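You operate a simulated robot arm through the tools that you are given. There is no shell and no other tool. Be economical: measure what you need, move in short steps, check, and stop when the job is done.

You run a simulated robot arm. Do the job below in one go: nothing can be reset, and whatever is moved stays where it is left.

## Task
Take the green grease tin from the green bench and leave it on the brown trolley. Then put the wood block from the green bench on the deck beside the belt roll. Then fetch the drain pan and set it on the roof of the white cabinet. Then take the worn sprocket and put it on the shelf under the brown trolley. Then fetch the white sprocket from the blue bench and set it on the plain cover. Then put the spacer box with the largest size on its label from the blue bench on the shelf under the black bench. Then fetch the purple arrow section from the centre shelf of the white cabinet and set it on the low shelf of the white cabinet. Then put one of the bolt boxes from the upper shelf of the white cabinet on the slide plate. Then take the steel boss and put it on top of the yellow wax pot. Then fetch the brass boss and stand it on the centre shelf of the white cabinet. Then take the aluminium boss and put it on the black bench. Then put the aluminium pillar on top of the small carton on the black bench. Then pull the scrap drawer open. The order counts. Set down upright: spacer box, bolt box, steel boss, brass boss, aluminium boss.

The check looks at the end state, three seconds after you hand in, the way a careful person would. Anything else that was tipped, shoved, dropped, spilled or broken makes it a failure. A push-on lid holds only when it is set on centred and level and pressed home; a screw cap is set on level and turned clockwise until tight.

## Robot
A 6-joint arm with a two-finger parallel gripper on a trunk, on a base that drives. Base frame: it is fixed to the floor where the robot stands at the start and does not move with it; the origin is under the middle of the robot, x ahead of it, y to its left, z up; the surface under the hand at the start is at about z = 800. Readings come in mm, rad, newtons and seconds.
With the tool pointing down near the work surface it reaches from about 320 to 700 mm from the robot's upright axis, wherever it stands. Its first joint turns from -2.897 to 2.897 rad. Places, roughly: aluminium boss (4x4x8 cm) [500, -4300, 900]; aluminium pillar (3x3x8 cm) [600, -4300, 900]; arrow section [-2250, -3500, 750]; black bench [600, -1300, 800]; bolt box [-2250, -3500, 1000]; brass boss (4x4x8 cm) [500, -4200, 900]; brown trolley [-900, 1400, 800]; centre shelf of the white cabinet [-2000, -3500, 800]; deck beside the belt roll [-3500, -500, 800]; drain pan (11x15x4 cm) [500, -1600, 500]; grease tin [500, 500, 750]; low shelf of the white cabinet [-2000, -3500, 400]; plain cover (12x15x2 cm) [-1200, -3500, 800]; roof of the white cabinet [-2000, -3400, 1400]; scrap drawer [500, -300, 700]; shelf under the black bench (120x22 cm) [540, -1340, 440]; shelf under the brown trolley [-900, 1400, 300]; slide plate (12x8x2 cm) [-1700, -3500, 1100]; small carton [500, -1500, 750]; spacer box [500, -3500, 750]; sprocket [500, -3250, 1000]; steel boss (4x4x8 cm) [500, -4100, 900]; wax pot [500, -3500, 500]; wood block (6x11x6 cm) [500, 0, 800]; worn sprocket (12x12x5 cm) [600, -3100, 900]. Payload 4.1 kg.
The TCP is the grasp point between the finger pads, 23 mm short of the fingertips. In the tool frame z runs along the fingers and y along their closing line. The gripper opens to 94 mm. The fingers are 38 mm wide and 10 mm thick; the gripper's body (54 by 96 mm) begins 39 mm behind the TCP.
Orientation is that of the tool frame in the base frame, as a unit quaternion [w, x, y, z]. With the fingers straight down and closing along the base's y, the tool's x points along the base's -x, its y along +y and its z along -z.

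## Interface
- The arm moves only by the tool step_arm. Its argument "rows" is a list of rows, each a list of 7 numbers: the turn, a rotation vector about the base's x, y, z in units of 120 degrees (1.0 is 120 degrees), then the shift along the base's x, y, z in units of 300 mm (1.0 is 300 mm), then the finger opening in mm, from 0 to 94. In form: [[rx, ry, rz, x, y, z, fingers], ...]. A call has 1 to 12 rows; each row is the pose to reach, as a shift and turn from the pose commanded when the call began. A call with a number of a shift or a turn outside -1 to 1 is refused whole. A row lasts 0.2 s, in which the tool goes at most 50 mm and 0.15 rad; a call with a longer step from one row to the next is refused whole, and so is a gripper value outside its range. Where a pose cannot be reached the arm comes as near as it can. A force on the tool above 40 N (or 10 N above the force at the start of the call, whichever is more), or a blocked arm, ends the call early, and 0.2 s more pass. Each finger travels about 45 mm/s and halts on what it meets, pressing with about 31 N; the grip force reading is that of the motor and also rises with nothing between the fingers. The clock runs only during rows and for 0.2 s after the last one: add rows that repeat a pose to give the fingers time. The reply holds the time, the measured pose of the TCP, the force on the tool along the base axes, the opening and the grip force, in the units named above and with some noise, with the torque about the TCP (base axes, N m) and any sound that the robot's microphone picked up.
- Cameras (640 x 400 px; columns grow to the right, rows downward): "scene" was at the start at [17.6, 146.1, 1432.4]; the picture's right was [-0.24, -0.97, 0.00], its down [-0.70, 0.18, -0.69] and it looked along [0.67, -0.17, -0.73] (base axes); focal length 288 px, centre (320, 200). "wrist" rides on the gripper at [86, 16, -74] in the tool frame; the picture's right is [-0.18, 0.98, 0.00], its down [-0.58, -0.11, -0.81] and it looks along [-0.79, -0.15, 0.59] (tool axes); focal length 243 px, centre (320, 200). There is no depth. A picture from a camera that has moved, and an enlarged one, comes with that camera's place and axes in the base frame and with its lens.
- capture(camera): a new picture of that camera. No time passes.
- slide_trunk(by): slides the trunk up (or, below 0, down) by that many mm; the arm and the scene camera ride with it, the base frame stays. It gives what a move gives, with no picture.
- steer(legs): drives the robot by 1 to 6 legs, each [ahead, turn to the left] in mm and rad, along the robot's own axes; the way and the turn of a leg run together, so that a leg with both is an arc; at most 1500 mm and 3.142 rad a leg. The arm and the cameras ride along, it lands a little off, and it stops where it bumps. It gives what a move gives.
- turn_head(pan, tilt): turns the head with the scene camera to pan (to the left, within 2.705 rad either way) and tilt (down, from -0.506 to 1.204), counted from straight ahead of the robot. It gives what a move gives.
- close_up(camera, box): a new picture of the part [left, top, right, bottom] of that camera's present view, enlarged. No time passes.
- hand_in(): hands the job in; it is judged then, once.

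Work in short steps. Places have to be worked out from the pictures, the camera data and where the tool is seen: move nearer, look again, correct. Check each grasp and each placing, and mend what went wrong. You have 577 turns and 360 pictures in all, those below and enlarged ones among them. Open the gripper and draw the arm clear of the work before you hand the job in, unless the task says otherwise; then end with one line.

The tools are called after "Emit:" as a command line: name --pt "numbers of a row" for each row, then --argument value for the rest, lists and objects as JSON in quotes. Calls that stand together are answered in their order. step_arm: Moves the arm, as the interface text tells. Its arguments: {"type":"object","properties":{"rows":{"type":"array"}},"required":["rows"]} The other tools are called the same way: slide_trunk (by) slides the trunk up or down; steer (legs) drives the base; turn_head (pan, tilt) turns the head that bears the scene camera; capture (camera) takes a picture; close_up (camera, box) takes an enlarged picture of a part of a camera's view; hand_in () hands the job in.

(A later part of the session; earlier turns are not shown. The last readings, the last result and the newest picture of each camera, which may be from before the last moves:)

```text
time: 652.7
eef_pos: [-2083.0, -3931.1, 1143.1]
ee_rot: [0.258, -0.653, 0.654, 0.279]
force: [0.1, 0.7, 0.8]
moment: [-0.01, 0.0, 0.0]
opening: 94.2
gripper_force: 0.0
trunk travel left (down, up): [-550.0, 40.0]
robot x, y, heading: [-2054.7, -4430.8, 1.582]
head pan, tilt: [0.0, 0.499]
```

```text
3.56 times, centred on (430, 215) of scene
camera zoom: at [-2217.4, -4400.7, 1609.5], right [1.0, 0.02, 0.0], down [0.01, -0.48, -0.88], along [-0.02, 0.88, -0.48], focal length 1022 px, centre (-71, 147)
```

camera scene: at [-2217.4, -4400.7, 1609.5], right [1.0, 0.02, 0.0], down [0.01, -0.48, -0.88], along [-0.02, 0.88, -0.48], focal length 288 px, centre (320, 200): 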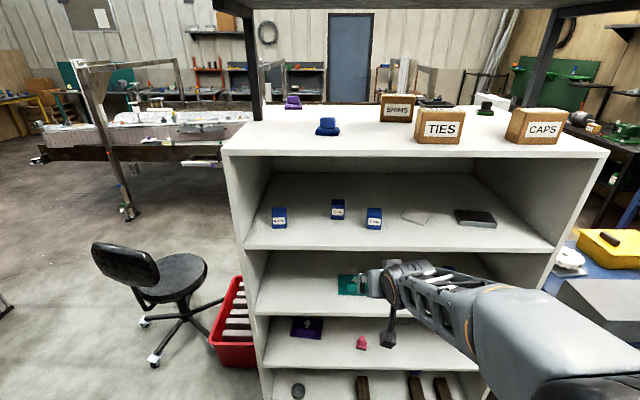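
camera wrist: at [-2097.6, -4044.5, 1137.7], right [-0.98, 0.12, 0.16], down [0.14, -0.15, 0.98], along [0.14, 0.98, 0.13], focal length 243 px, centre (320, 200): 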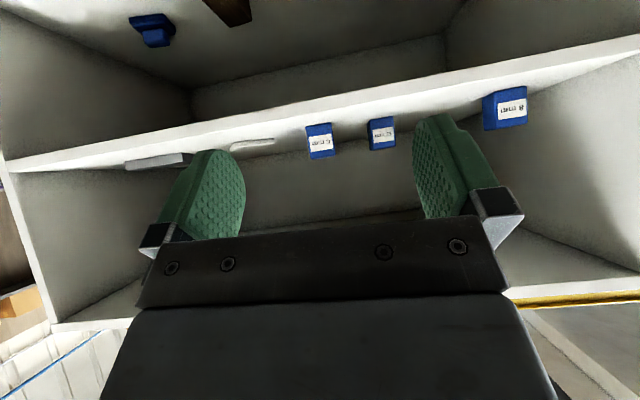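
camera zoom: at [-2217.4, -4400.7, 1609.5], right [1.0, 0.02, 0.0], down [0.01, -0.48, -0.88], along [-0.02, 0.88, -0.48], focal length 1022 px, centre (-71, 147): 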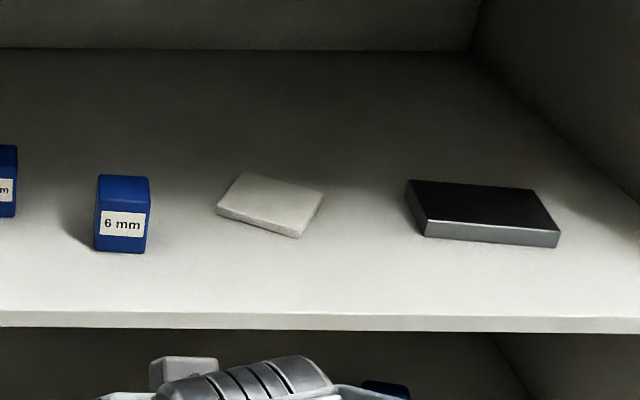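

The box is yawed about -0.1 rad, centred near [-2050, -3581, 1095]. I align the tool and drive in 275 mm.

Emit:
step_arm --pt "0 0 -0.035 0.06 0 -0.03 94" --pt "0 0 -0.066 0.12 0 -0.05 94" --pt "0 0 -0.066 0.12 0 -0.05 94"

Emit:
steer --legs '[[275, 0]]'

Emit:
capture --camera "wrist"

Emit:
capture --camera "scene"

```text
time: 653.5
eef_pos: [-2046.1, -3931.2, 1129.4]
ee_rot: [0.276, -0.607, 0.698, 0.261]
force: [-0.3, 0.1, -1.1]
moment: [-0.01, 0.02, 0.01]
opening: 93.9
gripper_force: 0.1
trunk travel left (down, up): [-550.0, 40.0]
robot x, y, heading: [-2047.5, -4426.0, 1.59]
head pan, tilt: [0.0, 0.499]
```

```text
time: 655.4
eef_pos: [-2052.1, -3652.7, 1128.6]
ee_rot: [0.276, -0.608, 0.698, 0.261]
force: [-0.6, -0.4, 0.9]
moment: [0.01, -0.03, -0.01]
opening: 93.8
gripper_force: 0.1
trunk travel left (down, up): [-550.0, 40.0]
robot x, y, heading: [-2055.8, -4148.0, 1.589]
head pan, tilt: [0.0, 0.499]
```

```text
132 pictures are left
camera wrist: at [-2082.0, -3763.6, 1121.8], right [-0.95, 0.25, 0.16], down [0.12, -0.17, 0.98], along [0.27, 0.95, 0.13], focal length 243 px, centre (320, 200)
```

wrist: 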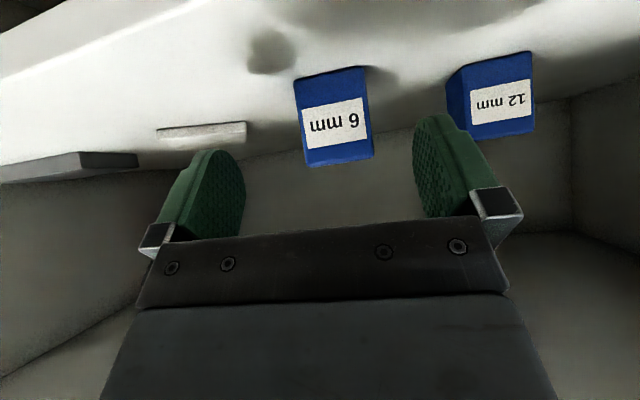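

```text
131 pictures are left
camera scene: at [-2222.5, -4122.1, 1609.5], right [1.0, 0.02, 0.0], down [0.01, -0.48, -0.88], along [-0.02, 0.88, -0.48], focal length 288 px, centre (320, 200)
```

scene: 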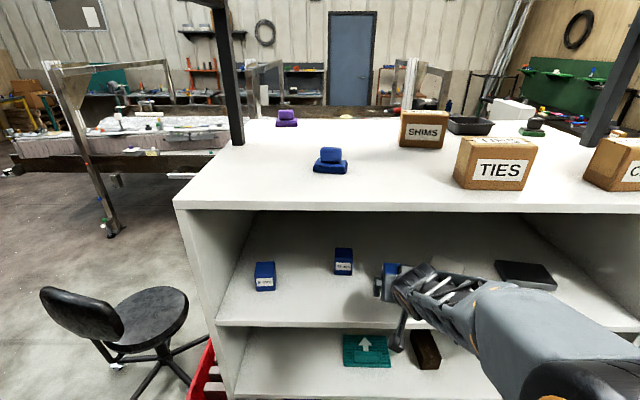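

Aligned. I reach in around the box and close.

Emit:
step_arm --pt "0 0 0 0 0.1 0 94" --pt "0 0 0 -0.003 0.18 -0.02 94" --pt "0 0 0 -0.003 0.213 -0.055 94" --pt "0 0 0 -0.003 0.213 -0.055 75" --pt "0 0 0 -0.003 0.213 -0.055 55" --pt "0 0 0 -0.003 0.213 -0.055 35" --pt "0 0 0 -0.003 0.213 -0.055 30" --pt "0 0 0 -0.003 0.213 -0.055 30"

Emit:
capture --camera "wrist"

```text
time: 657.2
eef_pos: [-2050.3, -3590.8, 1110.5]
ee_rot: [0.277, -0.607, 0.698, 0.261]
force: [0.3, 0.8, 1.0]
moment: [0.03, -0.09, 0.02]
opening: 48.1
gripper_force: 31.1
trunk travel left (down, up): [-550.0, 40.0]
robot x, y, heading: [-2057.7, -4147.9, 1.589]
head pan, tilt: [0.0, 0.499]
```

```text
130 pictures are left
camera wrist: at [-2081.6, -3701.2, 1105.3], right [-0.95, 0.25, 0.16], down [0.12, -0.17, 0.98], along [0.27, 0.95, 0.13], focal length 243 px, centre (320, 200)
```

wrist: 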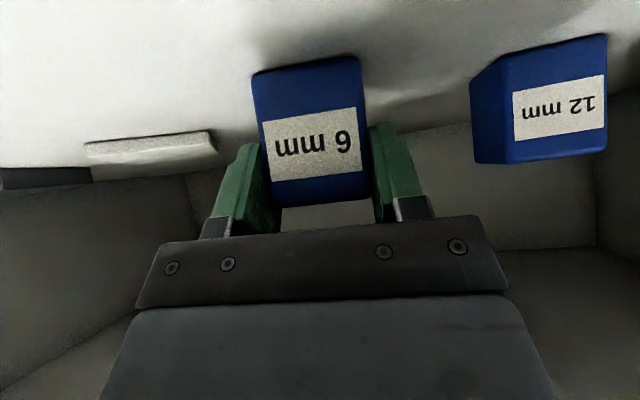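

Gripped at 48 mm. I lift 30 mm, back out, and move over toward the slide plate.

Emit:
step_arm --pt "0 0 0 0 0 0.04 30" --pt "0 0 0 0 0 0.08 30" --pt "0 0 0 0 -0.03 0.12 30"

Emit:
steer --legs '[[-300, 0], [0, -1.589], [355, 0], [0, 1.571]]'

Emit:
turn_head --pan 0.0 --tilt 0.5

Emit:
capture --camera "scene"

Emit:
capture --camera "wrist"

```text
time: 658.0
eef_pos: [-2052.9, -3600.4, 1147.1]
ee_rot: [0.276, -0.608, 0.697, 0.262]
force: [0.0, 0.3, -1.4]
moment: [0.01, 0.0, -0.01]
opening: 47.5
gripper_force: 31.6
trunk travel left (down, up): [-550.0, 40.0]
robot x, y, heading: [-2060.2, -4150.4, 1.591]
head pan, tilt: [0.0, 0.499]
```

```text
time: 669.8
eef_pos: [-1688.6, -3906.2, 1146.6]
ee_rot: [0.275, -0.609, 0.697, 0.261]
force: [-0.1, 0.6, -0.2]
moment: [-0.02, 0.0, -0.01]
opening: 47.8
gripper_force: 31.2
trunk travel left (down, up): [-550.0, 40.0]
robot x, y, heading: [-1687.5, -4457.6, 1.59]
head pan, tilt: [0.0, 0.499]
```

```text
time: 670.4
eef_pos: [-1687.0, -3906.4, 1147.7]
ee_rot: [0.277, -0.608, 0.697, 0.261]
force: [-0.2, -0.4, -1.5]
moment: [-0.02, -0.01, 0.0]
opening: 47.8
gripper_force: 30.7
trunk travel left (down, up): [-550.0, 40.0]
robot x, y, heading: [-1694.4, -4459.2, 1.594]
head pan, tilt: [0.0, 0.499]
```

```text
129 pictures are left
camera scene: at [-1856.3, -4430.4, 1609.5], right [1.0, 0.02, 0.0], down [0.01, -0.48, -0.88], along [-0.02, 0.88, -0.48], focal length 288 px, centre (320, 200)
```

scene: 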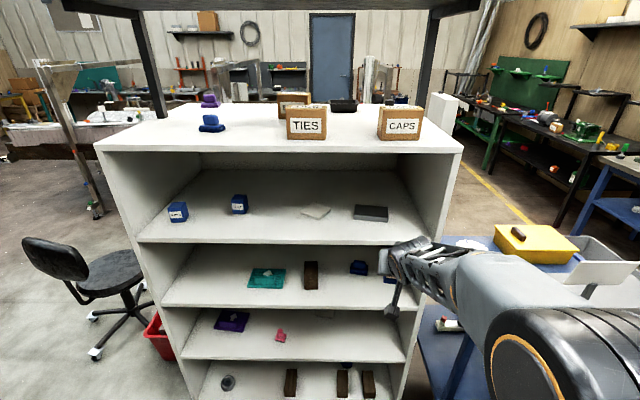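

```text
128 pictures are left
camera wrist: at [-1717.5, -4017.5, 1141.2], right [-0.96, 0.25, 0.16], down [0.12, -0.17, 0.98], along [0.27, 0.95, 0.13], focal length 243 px, centre (320, 200)
```

wrist: 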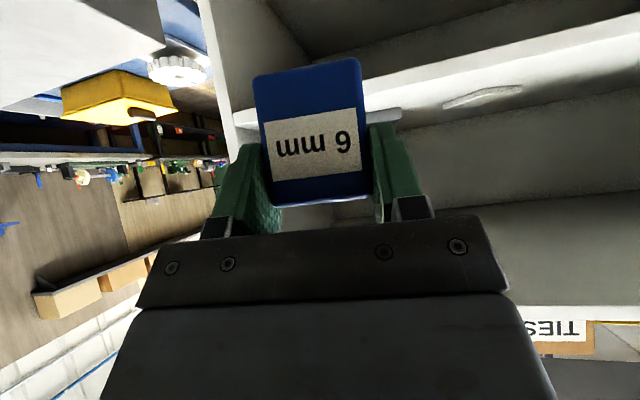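

Slide plate centre confirmed at [-1694, -3550]. I raise 8 mm and drive in 335 mm.

Emit:
step_arm --pt "0 0 0 0 0 0.03 30"

Emit:
steer --legs '[[335, 0]]'

Emit:
capture --camera "wrist"

Emit:
capture --camera "scene"

```text
time: 670.8
eef_pos: [-1687.0, -3907.7, 1156.6]
ee_rot: [0.276, -0.608, 0.697, 0.261]
force: [0.2, 0.8, -2.6]
moment: [-0.04, 0.0, 0.0]
opening: 47.6
gripper_force: 30.8
trunk travel left (down, up): [-550.0, 40.0]
robot x, y, heading: [-1689.3, -4455.7, 1.592]
head pan, tilt: [0.0, 0.499]
```

```text
time: 673.0
eef_pos: [-1694.7, -3571.0, 1155.9]
ee_rot: [0.276, -0.608, 0.697, 0.261]
force: [0.0, -0.9, -1.5]
moment: [-0.02, -0.01, 0.01]
opening: 47.4
gripper_force: 30.9
trunk travel left (down, up): [-550.0, 40.0]
robot x, y, heading: [-1692.4, -4124.8, 1.59]
head pan, tilt: [0.0, 0.499]
```

```text
127 pictures are left
camera wrist: at [-1723.8, -3681.7, 1150.1], right [-0.95, 0.25, 0.16], down [0.12, -0.17, 0.98], along [0.27, 0.95, 0.13], focal length 243 px, centre (320, 200)
```

wrist: 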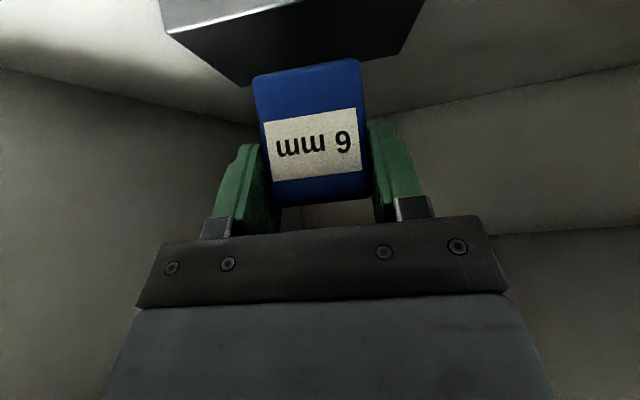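

```text
126 pictures are left
camera scene: at [-1863.0, -4093.5, 1609.5], right [1.0, 0.02, 0.0], down [0.01, -0.48, -0.88], along [-0.02, 0.88, -0.48], focal length 288 px, centre (320, 200)
```

scene: 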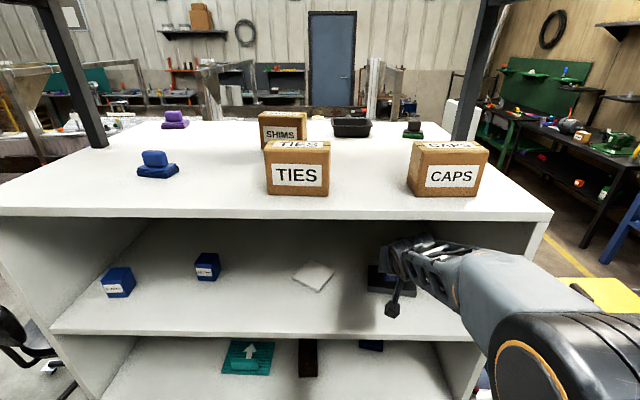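

The plate's far edge is at y -3513, so its centre is at y -3553; I move 11 mm further and lower.

Emit:
step_arm --pt "0 0 0 0 0.037 0 30" --pt "0 0 0 0 0.037 -0.03 30" --pt "0 0 0 0 0.037 -0.055 30" --pt "0 0 0 0 0.037 -0.07 30" --pt "0 0 0 0 0.037 -0.08 30"

Emit:
step_arm --pt "0 0 0 0 0 -0.007 30" --pt "0 0 0 0 0 -0.014 30"

Emit:
capture --camera "wrist"

```text
time: 674.2
eef_pos: [-1694.5, -3560.2, 1132.9]
ee_rot: [0.276, -0.608, 0.697, 0.262]
force: [-0.9, -0.3, -1.6]
moment: [-0.01, 0.01, -0.02]
opening: 47.6
gripper_force: 30.7
trunk travel left (down, up): [-550.0, 40.0]
robot x, y, heading: [-1693.6, -4121.1, 1.589]
head pan, tilt: [0.0, 0.499]
```

```text
time: 674.8
eef_pos: [-1694.9, -3559.9, 1132.1]
ee_rot: [0.277, -0.608, 0.695, 0.264]
force: [0.7, 1.5, 15.3]
moment: [-0.19, -0.41, 0.02]
opening: 47.5
gripper_force: 30.5
trunk travel left (down, up): [-550.0, 40.0]
robot x, y, heading: [-1699.4, -4121.1, 1.594]
head pan, tilt: [0.0, 0.499]
```

```text
125 pictures are left
camera wrist: at [-1723.7, -3670.9, 1124.4], right [-0.96, 0.25, 0.16], down [0.12, -0.18, 0.98], along [0.27, 0.95, 0.14], focal length 243 px, centre (320, 200)
```

wrist: 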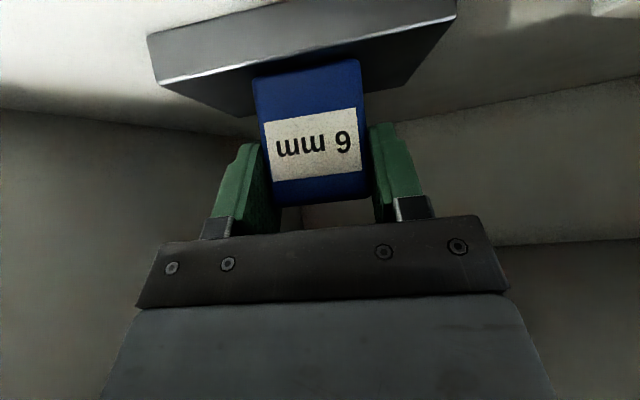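

Contact on the plate, box centred on it. I release and back out.

Emit:
step_arm --pt "0 0 0 0 0 0.004 56" --pt "0 0 0 0 0 0.004 66" --pt "0 0 0 0 0 0.004 72" --pt "0 0 0 -0.005 -0.06 0.05 72" --pt "0 0 0 -0.015 -0.16 0.1 72" --pt "0 0 0 -0.02 -0.26 0.1 72"

Emit:
capture --camera "wrist"

Emit:
steer --legs '[[-330, 0]]'

Emit:
close_up --camera "scene" --box '[280, 150, 460, 260]'

```text
time: 676.2
eef_pos: [-1699.8, -3637.7, 1159.6]
ee_rot: [0.277, -0.608, 0.697, 0.262]
force: [-0.2, -0.1, -1.1]
moment: [0.01, -0.01, 0.05]
opening: 71.9
gripper_force: 0.0
trunk travel left (down, up): [-550.0, 40.0]
robot x, y, heading: [-1696.1, -4120.7, 1.592]
head pan, tilt: [0.0, 0.499]
```

```text
124 pictures are left
camera wrist: at [-1729.5, -3749.7, 1153.6], right [-0.95, 0.25, 0.16], down [0.12, -0.17, 0.98], along [0.27, 0.95, 0.13], focal length 243 px, centre (320, 200)
```

wrist: 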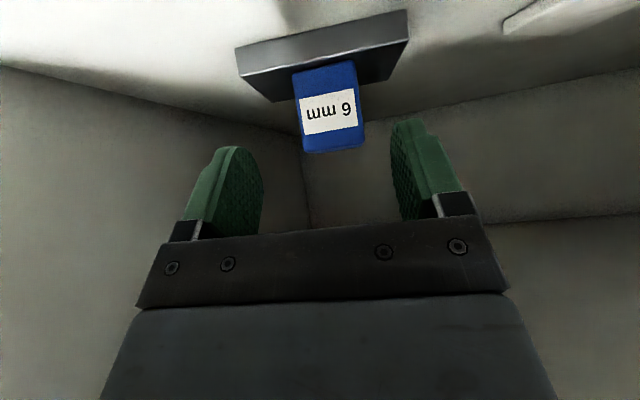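

```text
time: 678.4
eef_pos: [-1691.4, -3970.8, 1159.1]
ee_rot: [0.276, -0.607, 0.698, 0.261]
force: [0.2, 0.2, -0.9]
moment: [0.0, 0.01, -0.01]
opening: 72.0
gripper_force: 0.1
trunk travel left (down, up): [-550.0, 40.0]
robot x, y, heading: [-1691.0, -4451.2, 1.581]
head pan, tilt: [0.0, 0.499]
```

```text
3.56 times, centred on (370, 205) of scene
camera zoom: at [-1857.0, -4426.8, 1609.5], right [1.0, 0.02, 0.0], down [0.01, -0.48, -0.88], along [-0.01, 0.88, -0.48], focal length 1022 px, centre (142, 182)
```

zoom: 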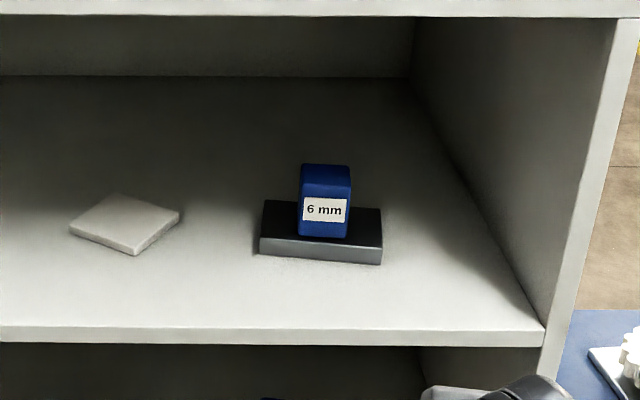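

The bolt box stands on the slide plate. Now the bosses: I restore the tool and drive around to the purple table near y -4200.

Emit:
step_arm --pt "-0.065 0 0.01 0 0 0 60" --pt "-0.13 0 0.02 0 0 0 60" --pt "-0.195 0 0.03 0 -0.03 0 60" --pt "-0.26 0 0.04 0 -0.06 0 60" --pt "-0.32 0 0.05 0 -0.09 0.03 60" --pt "-0.375 0 0.05 0 -0.12 0.06 60"

Emit:
slide_trunk --by -150

Emit:
steer --legs '[[0, -1.827], [1022, 0], [0, 1.084], [673, 0], [0, -0.838]]'

Emit:
turn_head --pan 0.1 --tilt 0.6

Emit:
capture --camera "scene"

```text
time: 679.8
eef_pos: [-1691.9, -4005.8, 1176.6]
ee_rot: [0.009, -0.701, 0.713, -0.013]
force: [-0.2, 0.4, -0.3]
moment: [0.03, -0.01, -0.02]
opening: 60.2
gripper_force: 0.0
trunk travel left (down, up): [-550.0, 40.0]
robot x, y, heading: [-1691.8, -4453.3, 1.586]
head pan, tilt: [0.0, 0.499]
```

```text
time: 681.5
eef_pos: [-1691.5, -4006.8, 1026.1]
ee_rot: [0.009, -0.702, 0.712, -0.012]
force: [0.3, -0.1, -0.2]
moment: [0.02, 0.02, -0.03]
opening: 60.0
gripper_force: 0.2
trunk travel left (down, up): [-400.0, 190.0]
robot x, y, heading: [-1688.1, -4454.5, 1.586]
head pan, tilt: [0.0, 0.499]
```

```text
time: 687.5
eef_pos: [-1166.1, -4585.7, 1027.9]
ee_rot: [-0.002, 0.131, 0.991, -0.014]
force: [-0.4, -0.2, 0.5]
moment: [-0.01, 0.02, -0.03]
opening: 60.0
gripper_force: 0.1
trunk travel left (down, up): [-400.0, 190.0]
robot x, y, heading: [-1593.6, -4474.0, -0.224]
head pan, tilt: [0.0, 0.499]
stopped in leg 2: the robot was blocked; the commanded pose is now the measured one
```

```text
time: 688.2
eef_pos: [-1166.2, -4583.7, 1030.1]
ee_rot: [-0.001, 0.131, 0.991, -0.015]
force: [-0.9, -0.5, 0.4]
moment: [0.0, -0.01, 0.0]
opening: 60.0
gripper_force: 0.1
trunk travel left (down, up): [-400.0, 190.0]
robot x, y, heading: [-1592.4, -4478.3, -0.223]
head pan, tilt: [0.099, 0.6]
```

```text
122 pictures are left
camera scene: at [-1538.3, -4314.6, 1451.2], right [-0.12, -0.99, 0.0], down [-0.55, 0.07, -0.83], along [0.82, -0.1, -0.56], focal length 288 px, centre (320, 200)
```

scene: 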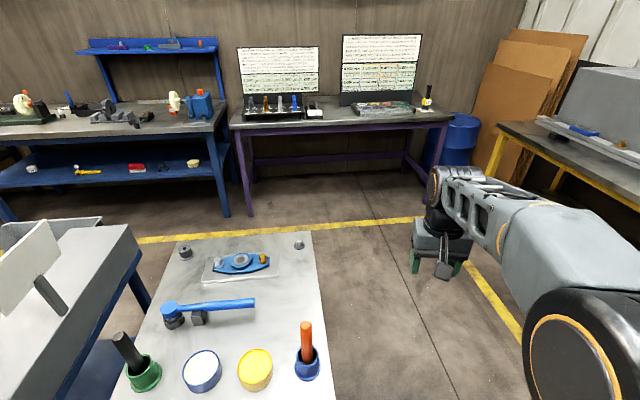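

I nudged the grey table's leg; everything on it still stands. I back off and take a wider way round.

Emit:
steer --legs '[[-200, 0], [0, -0.742], [520, 0], [0, 0.965], [880, 0], [0, 1.077]]'

Emit:
turn_head --pan 1.2 --tilt 0.5

Emit:
capture --camera "scene"

```text
time: 703.9
eef_pos: [-404.0, -4432.9, 1026.0]
ee_rot: [0.006, -0.51, 0.86, -0.016]
force: [-0.3, -0.2, 0.8]
moment: [-0.01, -0.03, -0.01]
opening: 60.0
gripper_force: 0.0
trunk travel left (down, up): [-400.0, 190.0]
robot x, y, heading: [-609.4, -4833.6, 1.114]
head pan, tilt: [0.099, 0.6]
```

```text
time: 705.2
eef_pos: [-402.6, -4431.8, 1026.7]
ee_rot: [0.006, -0.511, 0.86, -0.015]
force: [0.0, -0.5, 0.1]
moment: [-0.02, 0.01, -0.01]
opening: 60.1
gripper_force: 0.0
trunk travel left (down, up): [-400.0, 190.0]
robot x, y, heading: [-606.6, -4829.9, 1.108]
head pan, tilt: [1.201, 0.499]
```

```text
121 pictures are left
camera scene: at [-846.0, -4743.8, 1459.5], right [0.74, 0.67, 0.0], down [0.32, -0.35, -0.88], along [-0.59, 0.65, -0.48], focal length 288 px, centre (320, 200)
```

scene: 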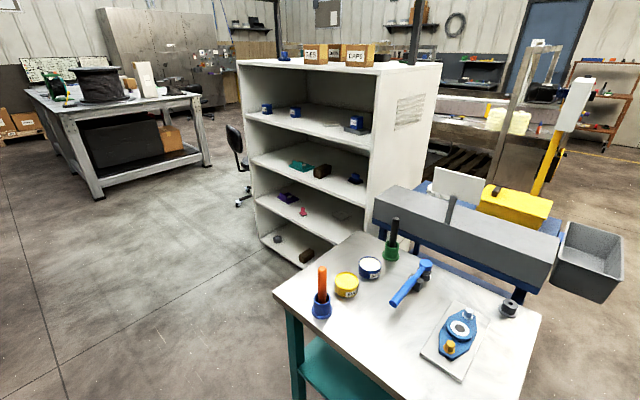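

All is standing. I go on to face the purple table.

Emit:
steer --legs '[[738, 0], [0, -1.108]]'

Emit:
turn_head --pan 0.1 --tilt 0.6

Emit:
capture --camera "scene"

Emit:
close_up --camera "scene" --box '[240, 120, 480, 260]'

```text
time: 712.0
eef_pos: [161.9, -4163.4, 1025.2]
ee_rot: [-0.003, 0.011, 1.0, -0.015]
force: [-0.2, -0.6, -0.6]
moment: [-0.02, 0.01, 0.02]
opening: 59.9
gripper_force: 0.1
trunk travel left (down, up): [-400.0, 190.0]
robot x, y, heading: [-286.1, -4160.4, 0.015]
head pan, tilt: [1.201, 0.499]
```

```text
time: 713.3
eef_pos: [162.0, -4163.0, 1026.1]
ee_rot: [-0.003, 0.011, 1.0, -0.016]
force: [-0.5, 0.3, -0.2]
moment: [0.0, -0.03, 0.0]
opening: 60.1
gripper_force: 0.0
trunk travel left (down, up): [-400.0, 190.0]
robot x, y, heading: [-286.2, -4162.4, 0.017]
head pan, tilt: [0.099, 0.6]
```

```text
120 pictures are left
camera scene: at [-259.6, -3988.1, 1450.4], right [0.12, -0.99, 0.0], down [-0.56, -0.07, -0.83], along [0.82, 0.1, -0.56], focal length 288 px, centre (320, 200)
```

scene: 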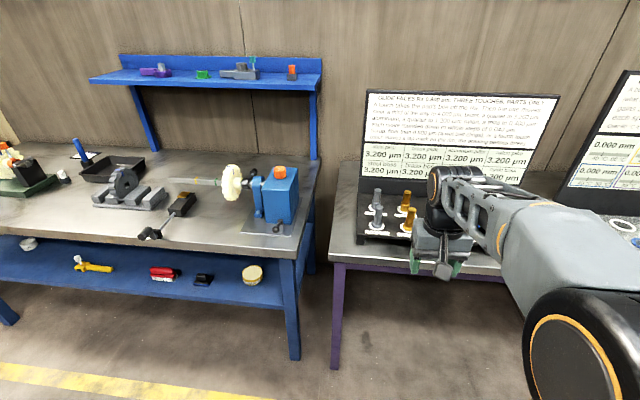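

```text
2.67 times, centred on (360, 190) of scene
camera zoom: at [-259.6, -3988.1, 1450.4], right [0.12, -0.99, 0.0], down [-0.56, -0.07, -0.83], along [0.82, 0.1, -0.56], focal length 767 px, centre (213, 227)
```

zoom: 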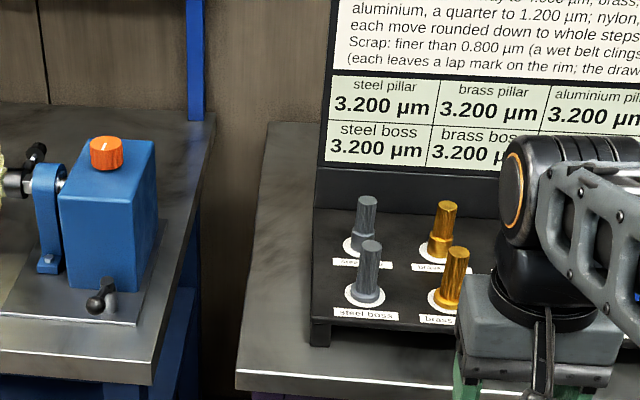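

The stand has labelled spots: front row bosses, back row pillars. I move the arm aside for an unobstructed look, including the board text in case it matters.

Emit:
step_arm --pt "0 0 0 0 -0.15 0 60" --pt "0 0 0 0 -0.3 0 60" --pt "0 0 0 0 -0.45 0.05 60" --pt "0 0 0 -0.05 -0.6 0.1 60" --pt "0 0 0 -0.1 -0.75 0.1 60"

Emit:
close_up --camera "scene" --box '[350, 80, 570, 190]'

Emit:
close_up --camera "scene" --box '[330, 160, 510, 270]'

```text
time: 714.5
eef_pos: [128.2, -4388.3, 1054.3]
ee_rot: [-0.004, 0.011, 1.0, -0.016]
force: [0.2, -0.2, 0.4]
moment: [0.0, 0.0, 0.0]
opening: 59.8
gripper_force: 0.0
trunk travel left (down, up): [-400.0, 190.0]
robot x, y, heading: [-287.1, -4160.6, 0.018]
head pan, tilt: [0.099, 0.6]
```

```text
2.91 times, centred on (460, 135) of scene
camera zoom: at [-259.6, -3988.3, 1450.4], right [0.12, -0.99, 0.0], down [-0.56, -0.07, -0.83], along [0.82, 0.1, -0.56], focal length 837 px, centre (-87, 389)
```

zoom: 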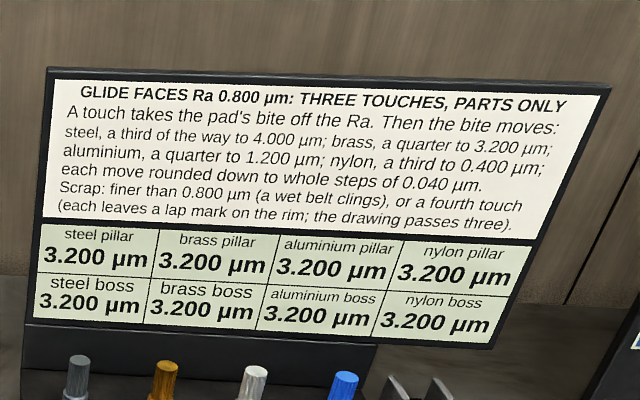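

```text
3.56 times, centred on (420, 215) of scene
camera zoom: at [-259.6, -3988.3, 1450.4], right [0.12, -0.99, 0.0], down [-0.56, -0.07, -0.83], along [0.82, 0.1, -0.56], focal length 1022 px, centre (-36, 147)
```

zoom: 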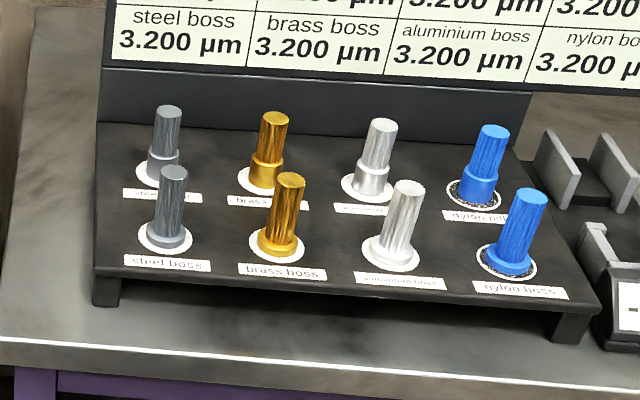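

The board belongs to a lapping job I am not asked to do. Steel, brass and aluminium bosses stand at about [508, -4093], [509, -4199], [501, -4295]. I set the tool to 45° and move in front of the steel boss.

Emit:
step_arm --pt "0 -0.05 0 0.02 0.16 0 60" --pt "0 -0.11 0 0.04 0.32 0 60" --pt "0 -0.17 0 0.06 0.48 0 60" --pt "0 -0.23 0 0.08 0.64 0 60" --pt "0 -0.29 0 0.1 0.8 0 60" --pt "0 -0.35 0.0 0.1 0.95 0 60" --pt "0 -0.375 0.0 0.1 0.98 -0.05 60"

Emit:
steer --legs '[[0, -0.017], [230, 0]]'

Emit:
capture --camera "wrist"

Emit:
capture --camera "scene"

```text
time: 716.1
eef_pos: [161.4, -4093.0, 1040.2]
ee_rot: [0.38, 0.015, 0.925, -0.011]
force: [0.0, 0.0, 0.2]
moment: [0.0, -0.04, 0.01]
opening: 59.9
gripper_force: 0.1
trunk travel left (down, up): [-400.0, 190.0]
robot x, y, heading: [-284.0, -4162.7, 0.019]
head pan, tilt: [0.099, 0.6]
```

```text
time: 718.2
eef_pos: [389.9, -4100.3, 1040.6]
ee_rot: [0.38, 0.023, 0.924, -0.013]
force: [0.4, -0.1, -0.5]
moment: [0.01, -0.01, 0.0]
opening: 60.1
gripper_force: 0.1
trunk travel left (down, up): [-400.0, 190.0]
robot x, y, heading: [-57.2, -4157.9, -0.003]
head pan, tilt: [0.099, 0.6]
```

```text
116 pictures are left
camera wrist: at [278.1, -4078.8, 1033.7], right [0.18, 0.98, 0.12], down [-0.16, -0.09, 0.98], along [0.97, -0.2, 0.14], focal length 243 px, centre (320, 200)
```

wrist: 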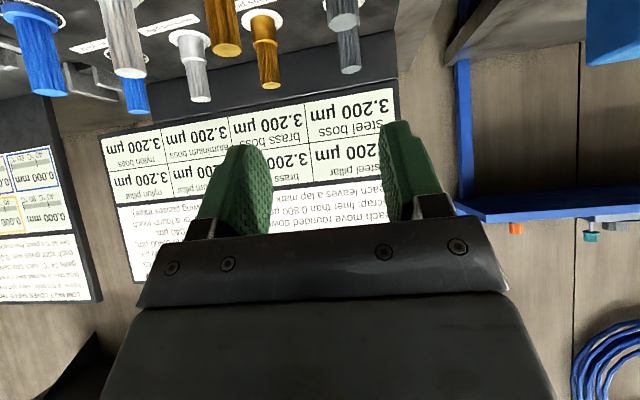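

```text
115 pictures are left
camera scene: at [-29.6, -3988.1, 1450.4], right [0.1, -0.99, 0.0], down [-0.56, -0.06, -0.83], along [0.82, 0.08, -0.56], focal length 288 px, centre (320, 200)
```

scene: 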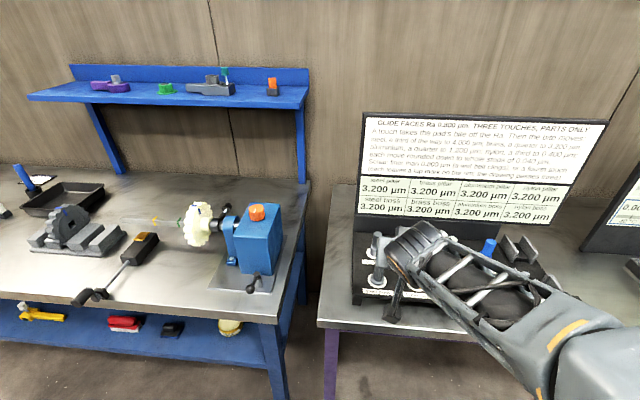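

The steel boss stands at about [510, -4091], from z 829 to 910. I approach it, stopping short to check.

Emit:
step_arm --pt "0 0 0.01 0.08 0.015 -0.1 60" --pt "0 0 0.02 0.16 0.03 -0.2 60" --pt "0 0 0.022 0.24 0.03 -0.3 60"

Emit:
capture --camera "wrist"

```text
time: 719.0
eef_pos: [462.9, -4092.1, 949.2]
ee_rot: [0.379, 0.002, 0.925, -0.004]
force: [0.0, 0.4, -0.6]
moment: [-0.02, 0.03, 0.01]
opening: 60.3
gripper_force: 0.0
trunk travel left (down, up): [-400.0, 190.0]
robot x, y, heading: [-56.1, -4158.6, 0.002]
head pan, tilt: [0.099, 0.6]
```

```text
114 pictures are left
camera wrist: at [349.8, -4074.4, 942.2], right [0.14, 0.98, 0.12], down [-0.15, -0.1, 0.98], along [0.98, -0.15, 0.14], focal length 243 px, centre (320, 200)
```

wrist: 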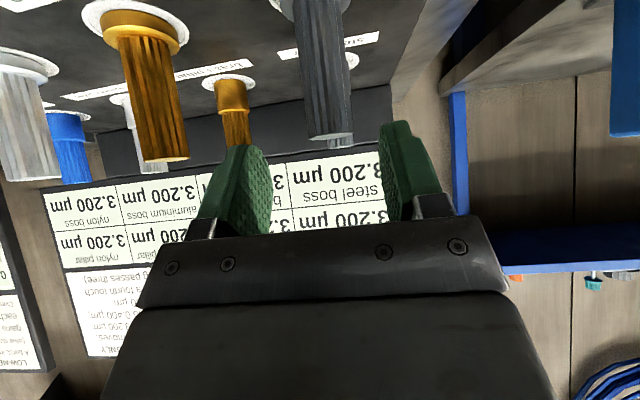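

The stem is at y about -4087. I go in and close on it.

Emit:
step_arm --pt "0 0 0 0.03 0.017 -0.08 60" --pt "0 0 0 0.08 0.017 -0.16 60" --pt "0 0 0 0.15 0.017 -0.222 60" --pt "0 0 0 0.15 0.017 -0.222 40" --pt "0 0 0 0.15 0.017 -0.222 20" --pt "0 0 0 0.15 0.017 -0.222 12" --pt "0 0 0 0.15 0.017 -0.222 12"

Emit:
capture --camera "wrist"

```text
time: 719.8
eef_pos: [507.4, -4084.0, 892.3]
ee_rot: [0.387, 0.001, 0.922, -0.004]
force: [-1.0, 0.2, 2.4]
moment: [0.03, 0.0, 0.0]
opening: 40.3
gripper_force: 0.0
trunk travel left (down, up): [-400.0, 190.0]
robot x, y, heading: [-57.8, -4161.4, 0.006]
head pan, tilt: [0.099, 0.6]
stopped in row 4: the force on the tool passed its limit at 50 N (the readings are from after the stop); the commanded pose is now the measured one
```

```text
113 pictures are left
camera wrist: at [395.1, -4068.3, 883.8], right [0.14, 0.98, 0.12], down [-0.17, -0.1, 0.98], along [0.98, -0.15, 0.15], focal length 243 px, centre (320, 200)
```

wrist: 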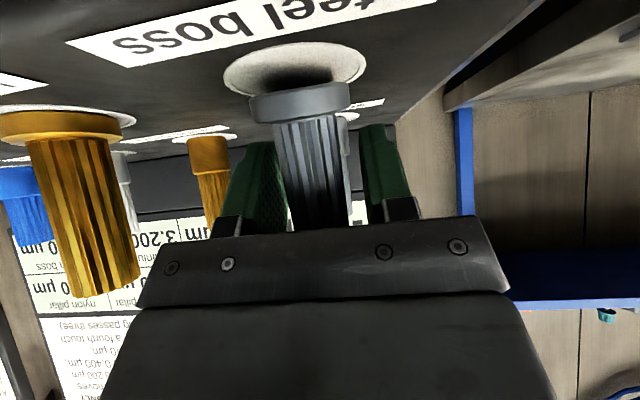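

The palm pressed on the boss's top. I back off about 12 mm along the tool axis and check the boss.

Emit:
step_arm --pt "0 0 0 -0.02 -0.005 0.02 60" --pt "0 0.007 0 -0.035 -0.01 0.035 60"

Emit:
capture --camera "wrist"

Emit:
close_up --camera "scene" --box '[330, 200, 490, 310]'

```text
time: 720.4
eef_pos: [498.1, -4089.3, 905.2]
ee_rot: [0.381, 0.001, 0.925, -0.004]
force: [1.0, -0.2, -0.5]
moment: [-0.02, -0.03, -0.04]
opening: 60.0
gripper_force: 0.1
trunk travel left (down, up): [-400.0, 190.0]
robot x, y, heading: [-57.7, -4163.1, 0.004]
head pan, tilt: [0.099, 0.6]
```

```text
112 pictures are left
camera wrist: at [384.5, -4071.3, 897.8], right [0.14, 0.98, 0.12], down [-0.16, -0.1, 0.98], along [0.98, -0.15, 0.14], focal length 243 px, centre (320, 200)
```

wrist: 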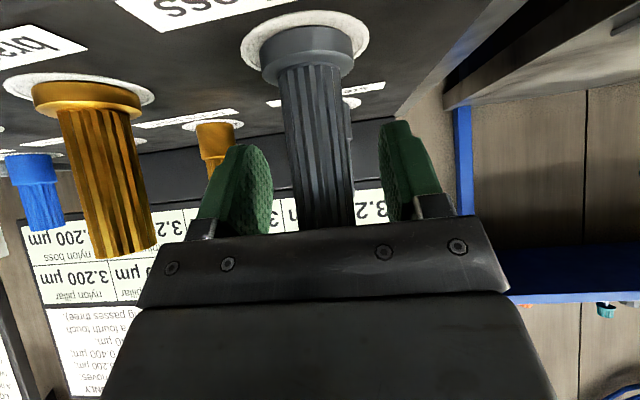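

```text
3.64 times, centred on (410, 255) of scene
camera zoom: at [-29.6, -3988.1, 1450.4], right [0.1, -0.99, 0.0], down [-0.56, -0.06, -0.83], along [0.82, 0.08, -0.56], focal length 1046 px, centre (-7, 0)
```

zoom: 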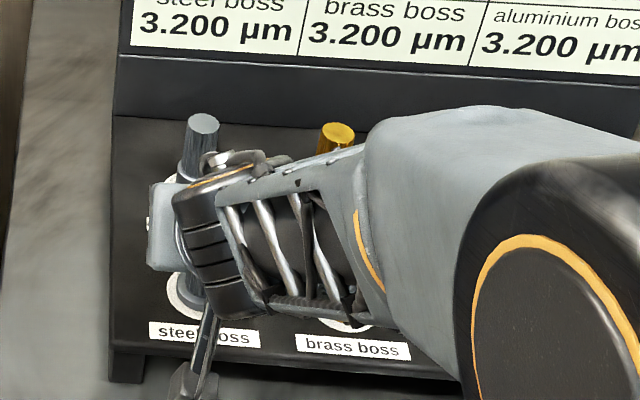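

The boss still stands on its spot; it is centred at about [520, -4089]. I centre on it and close again.

Emit:
step_arm --pt "0 0 0 0.03 0 -0.04 60" --pt "0 0 0 0.057 0 -0.08 60" --pt "0 0 0 0.057 0 -0.08 46"

Emit:
capture --camera "wrist"

```text
time: 720.9
eef_pos: [510.6, -4088.2, 900.0]
ee_rot: [0.392, 0.001, 0.92, -0.004]
force: [-4.8, 1.4, 14.3]
moment: [0.11, 0.19, 0.01]
opening: 60.0
gripper_force: 0.0
trunk travel left (down, up): [-400.0, 190.0]
robot x, y, heading: [-60.8, -4164.5, 0.002]
head pan, tilt: [0.099, 0.6]
stopped in row 2: the force on the tool passed its limit at 52 N (the readings are from after the stop); the commanded pose is now the measured one
```

```text
110 pictures are left
camera wrist: at [397.1, -4071.0, 891.1], right [0.13, 0.98, 0.13], down [-0.18, -0.1, 0.98], along [0.97, -0.15, 0.16], focal length 243 px, centre (320, 200)
```

wrist: 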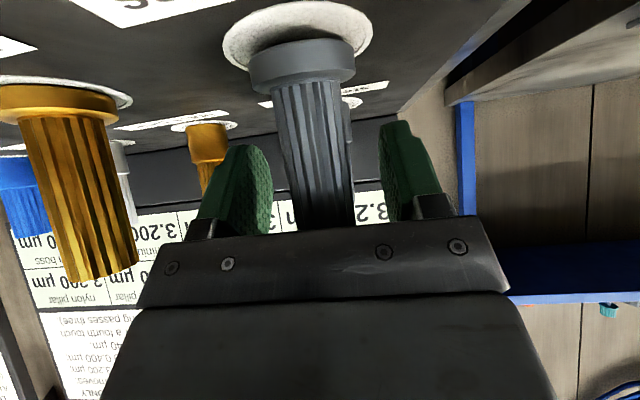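

Triangulating again, the stand is higher: the boss is at x 484, z 852 to 928, so my palm pressed its top. I move back to the right place, [482, -4089, 906].

Emit:
step_arm --pt "0 0.01 0 -0.05 -0.003 0.02 60" --pt "0 0.015 0 -0.097 -0.003 0.02 60" --pt "0 0.015 0 -0.097 -0.003 0.02 60"

Emit:
capture --camera "wrist"

```text
time: 721.7
eef_pos: [481.7, -4089.7, 902.6]
ee_rot: [0.374, 0.001, 0.927, -0.004]
force: [0.6, -0.7, -0.8]
moment: [-0.01, -0.01, 0.01]
opening: 60.2
gripper_force: 0.1
trunk travel left (down, up): [-400.0, 190.0]
robot x, y, heading: [-57.9, -4163.3, -0.0]
head pan, tilt: [0.099, 0.6]
```

```text
109 pictures are left
camera wrist: at [368.3, -4072.5, 897.8], right [0.14, 0.98, 0.12], down [-0.14, -0.1, 0.98], along [0.98, -0.15, 0.12], focal length 243 px, centre (320, 200)
```

wrist: 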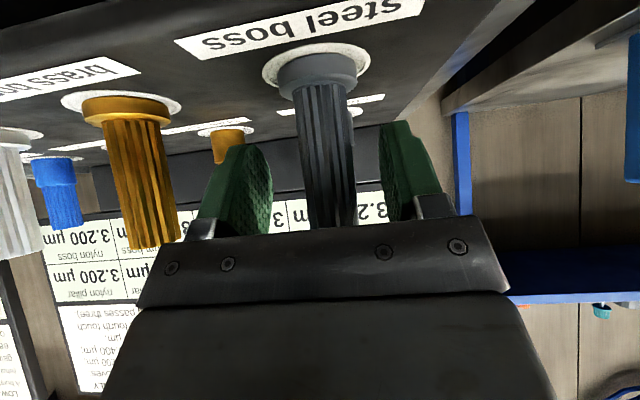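

Emit:
step_arm --pt "0 0 0 0 0 0 45" --pt "0 0 0 0 0 0 35" --pt "0 0 0 0 0 0 25" --pt "0 0 0 0 0 0 15" --pt "0 0 0 0 0 0 15" --pt "0 0 0 0 0 0 15"

Emit:
capture --camera "wrist"

```text
time: 723.1
eef_pos: [481.8, -4089.6, 903.3]
ee_rot: [0.374, 0.002, 0.927, -0.004]
force: [0.2, 2.9, 2.2]
moment: [0.24, -0.04, 0.02]
opening: 24.3
gripper_force: 31.4
trunk travel left (down, up): [-400.0, 190.0]
robot x, y, heading: [-58.3, -4159.9, 0.006]
head pan, tilt: [0.099, 0.6]
```

```text
108 pictures are left
camera wrist: at [368.4, -4072.3, 898.0], right [0.14, 0.98, 0.12], down [-0.14, -0.1, 0.98], along [0.98, -0.15, 0.13], focal length 243 px, centre (320, 200)
```

wrist: 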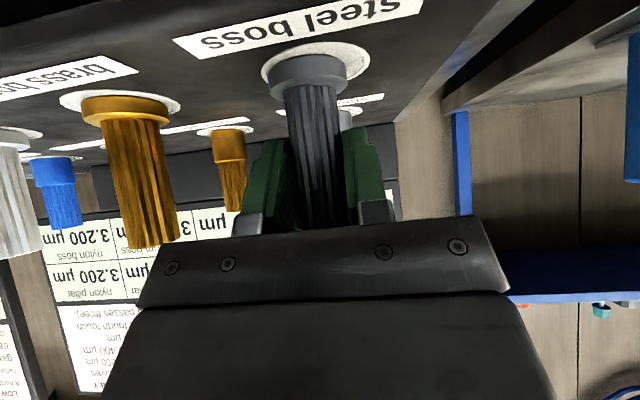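

Gripped at 24 mm. I lift straight up and check.

Emit:
step_arm --pt "0 0 0 0 0 0.03 15" --pt "0 0 0 0 0 0.1 15" --pt "0 0 0 -0.05 0 0.22 15" --pt "0 0 0 -0.15 0 0.34 15" --pt "0 0 0 -0.28 0 0.44 15"

Emit:
capture --camera "wrist"

Emit:
capture --camera "scene"

```text
time: 724.3
eef_pos: [395.4, -4088.3, 1035.7]
ee_rot: [0.374, 0.002, 0.928, -0.004]
force: [-0.3, -0.2, -3.0]
moment: [-0.01, -0.01, 0.02]
opening: 24.6
gripper_force: 30.3
trunk travel left (down, up): [-400.0, 190.0]
robot x, y, heading: [-55.4, -4162.7, 0.004]
head pan, tilt: [0.099, 0.6]
```

```text
107 pictures are left
camera wrist: at [281.9, -4072.1, 1031.8], right [0.14, 0.98, 0.12], down [-0.14, -0.1, 0.98], along [0.98, -0.15, 0.12], focal length 243 px, centre (320, 200)
```

wrist: 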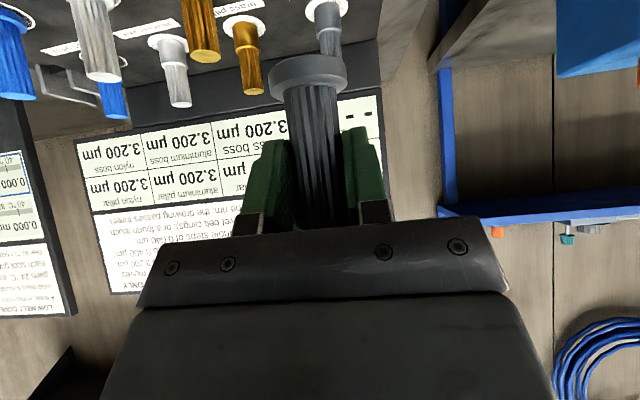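

```text
106 pictures are left
camera scene: at [-29.6, -3988.1, 1450.4], right [0.1, -0.99, 0.0], down [-0.56, -0.06, -0.82], along [0.82, 0.08, -0.57], focal length 288 px, centre (320, 200)
```

scene: 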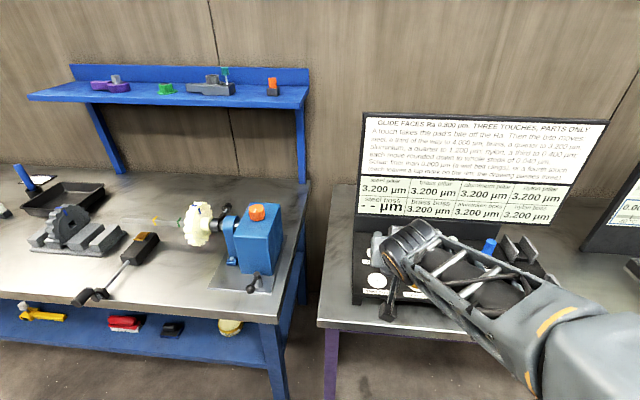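

The steel boss is held upright. I drive to the blue bench to look at the wax pot on its lower shelf.

Emit:
steer --legs '[[-160, 0], [0, 1.567], [490, 0], [0, -1.571]]'

Emit:
slide_trunk --by -400

Emit:
turn_head --pan 0.1 --tilt 0.6

Emit:
capture --camera "scene"

Emit:
capture --camera "wrist"

```text
time: 735.9
eef_pos: [248.5, -3599.5, 1036.2]
ee_rot: [0.374, 0.012, 0.927, -0.008]
force: [-0.6, 0.5, -3.4]
moment: [-0.01, 0.0, -0.02]
opening: 24.2
gripper_force: 31.1
trunk travel left (down, up): [-400.0, 190.0]
robot x, y, heading: [-206.6, -3661.8, -0.021]
head pan, tilt: [0.099, 0.6]
```

```text
time: 739.7
eef_pos: [248.7, -3599.7, 635.9]
ee_rot: [0.374, 0.012, 0.927, -0.008]
force: [1.1, 0.6, -3.5]
moment: [0.02, 0.03, -0.01]
opening: 24.1
gripper_force: 30.8
trunk travel left (down, up): [0.0, 590.0]
robot x, y, heading: [-207.4, -3663.2, -0.017]
head pan, tilt: [0.099, 0.6]
```

```text
time: 740.3
eef_pos: [248.0, -3599.1, 636.9]
ee_rot: [0.373, 0.012, 0.928, -0.009]
force: [0.4, 1.1, -2.4]
moment: [0.03, 0.0, 0.02]
opening: 24.2
gripper_force: 31.2
trunk travel left (down, up): [0.0, 590.0]
robot x, y, heading: [-209.1, -3668.9, -0.021]
head pan, tilt: [0.099, 0.6]
```

```text
105 pictures are left
camera scene: at [-175.5, -3489.7, 1050.4], right [0.08, -1.0, 0.0], down [-0.56, -0.05, -0.82], along [0.82, 0.07, -0.57], focal length 288 px, centre (320, 200)
```

scene: 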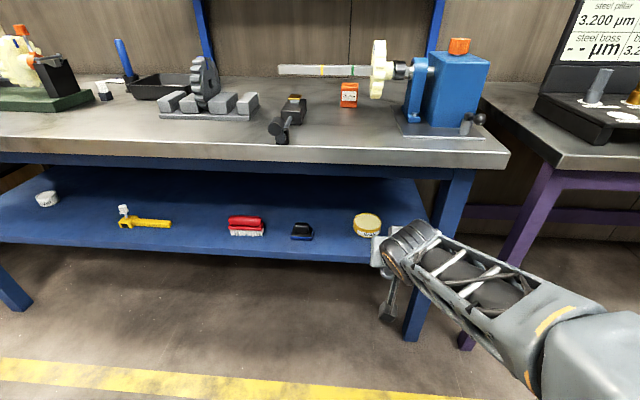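

```text
104 pictures are left
camera wrist: at [134.5, -3580.6, 631.4], right [0.16, 0.98, 0.12], down [-0.14, -0.1, 0.98], along [0.98, -0.18, 0.12], focal length 243 px, centre (320, 200)
```

wrist: 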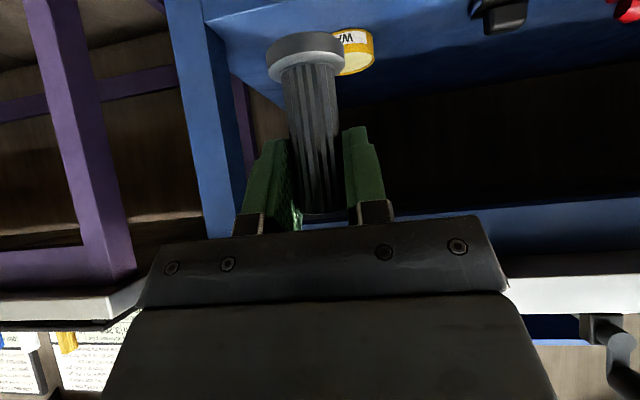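

I enlarge the pot in both views to locate its lid.

Emit:
close_up --camera "scene" --box '[340, 195, 400, 245]'

Emit:
close_up --camera "wrist" --box '[320, 10, 400, 90]'

```text
8.00 times, centred on (370, 220) of scene
camera zoom: at [-175.5, -3489.7, 1050.4], right [0.08, -1.0, 0.0], down [-0.56, -0.05, -0.82], along [0.82, 0.07, -0.57], focal length 2301 px, centre (-80, 40)
```

zoom: 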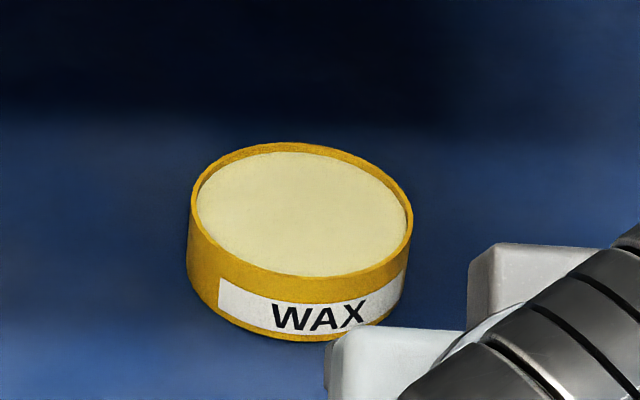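

```text
5.00 times, centred on (360, 50) of wrist
camera zoom: at [134.5, -3580.6, 631.4], right [0.16, 0.98, 0.12], down [-0.14, -0.1, 0.98], along [0.98, -0.18, 0.12], focal length 1213 px, centre (120, 950)
```

zoom: 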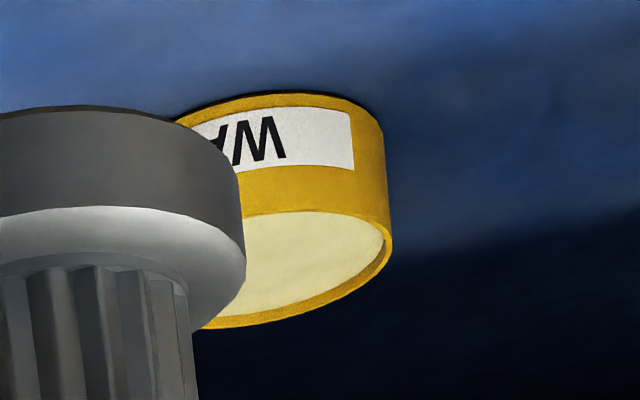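

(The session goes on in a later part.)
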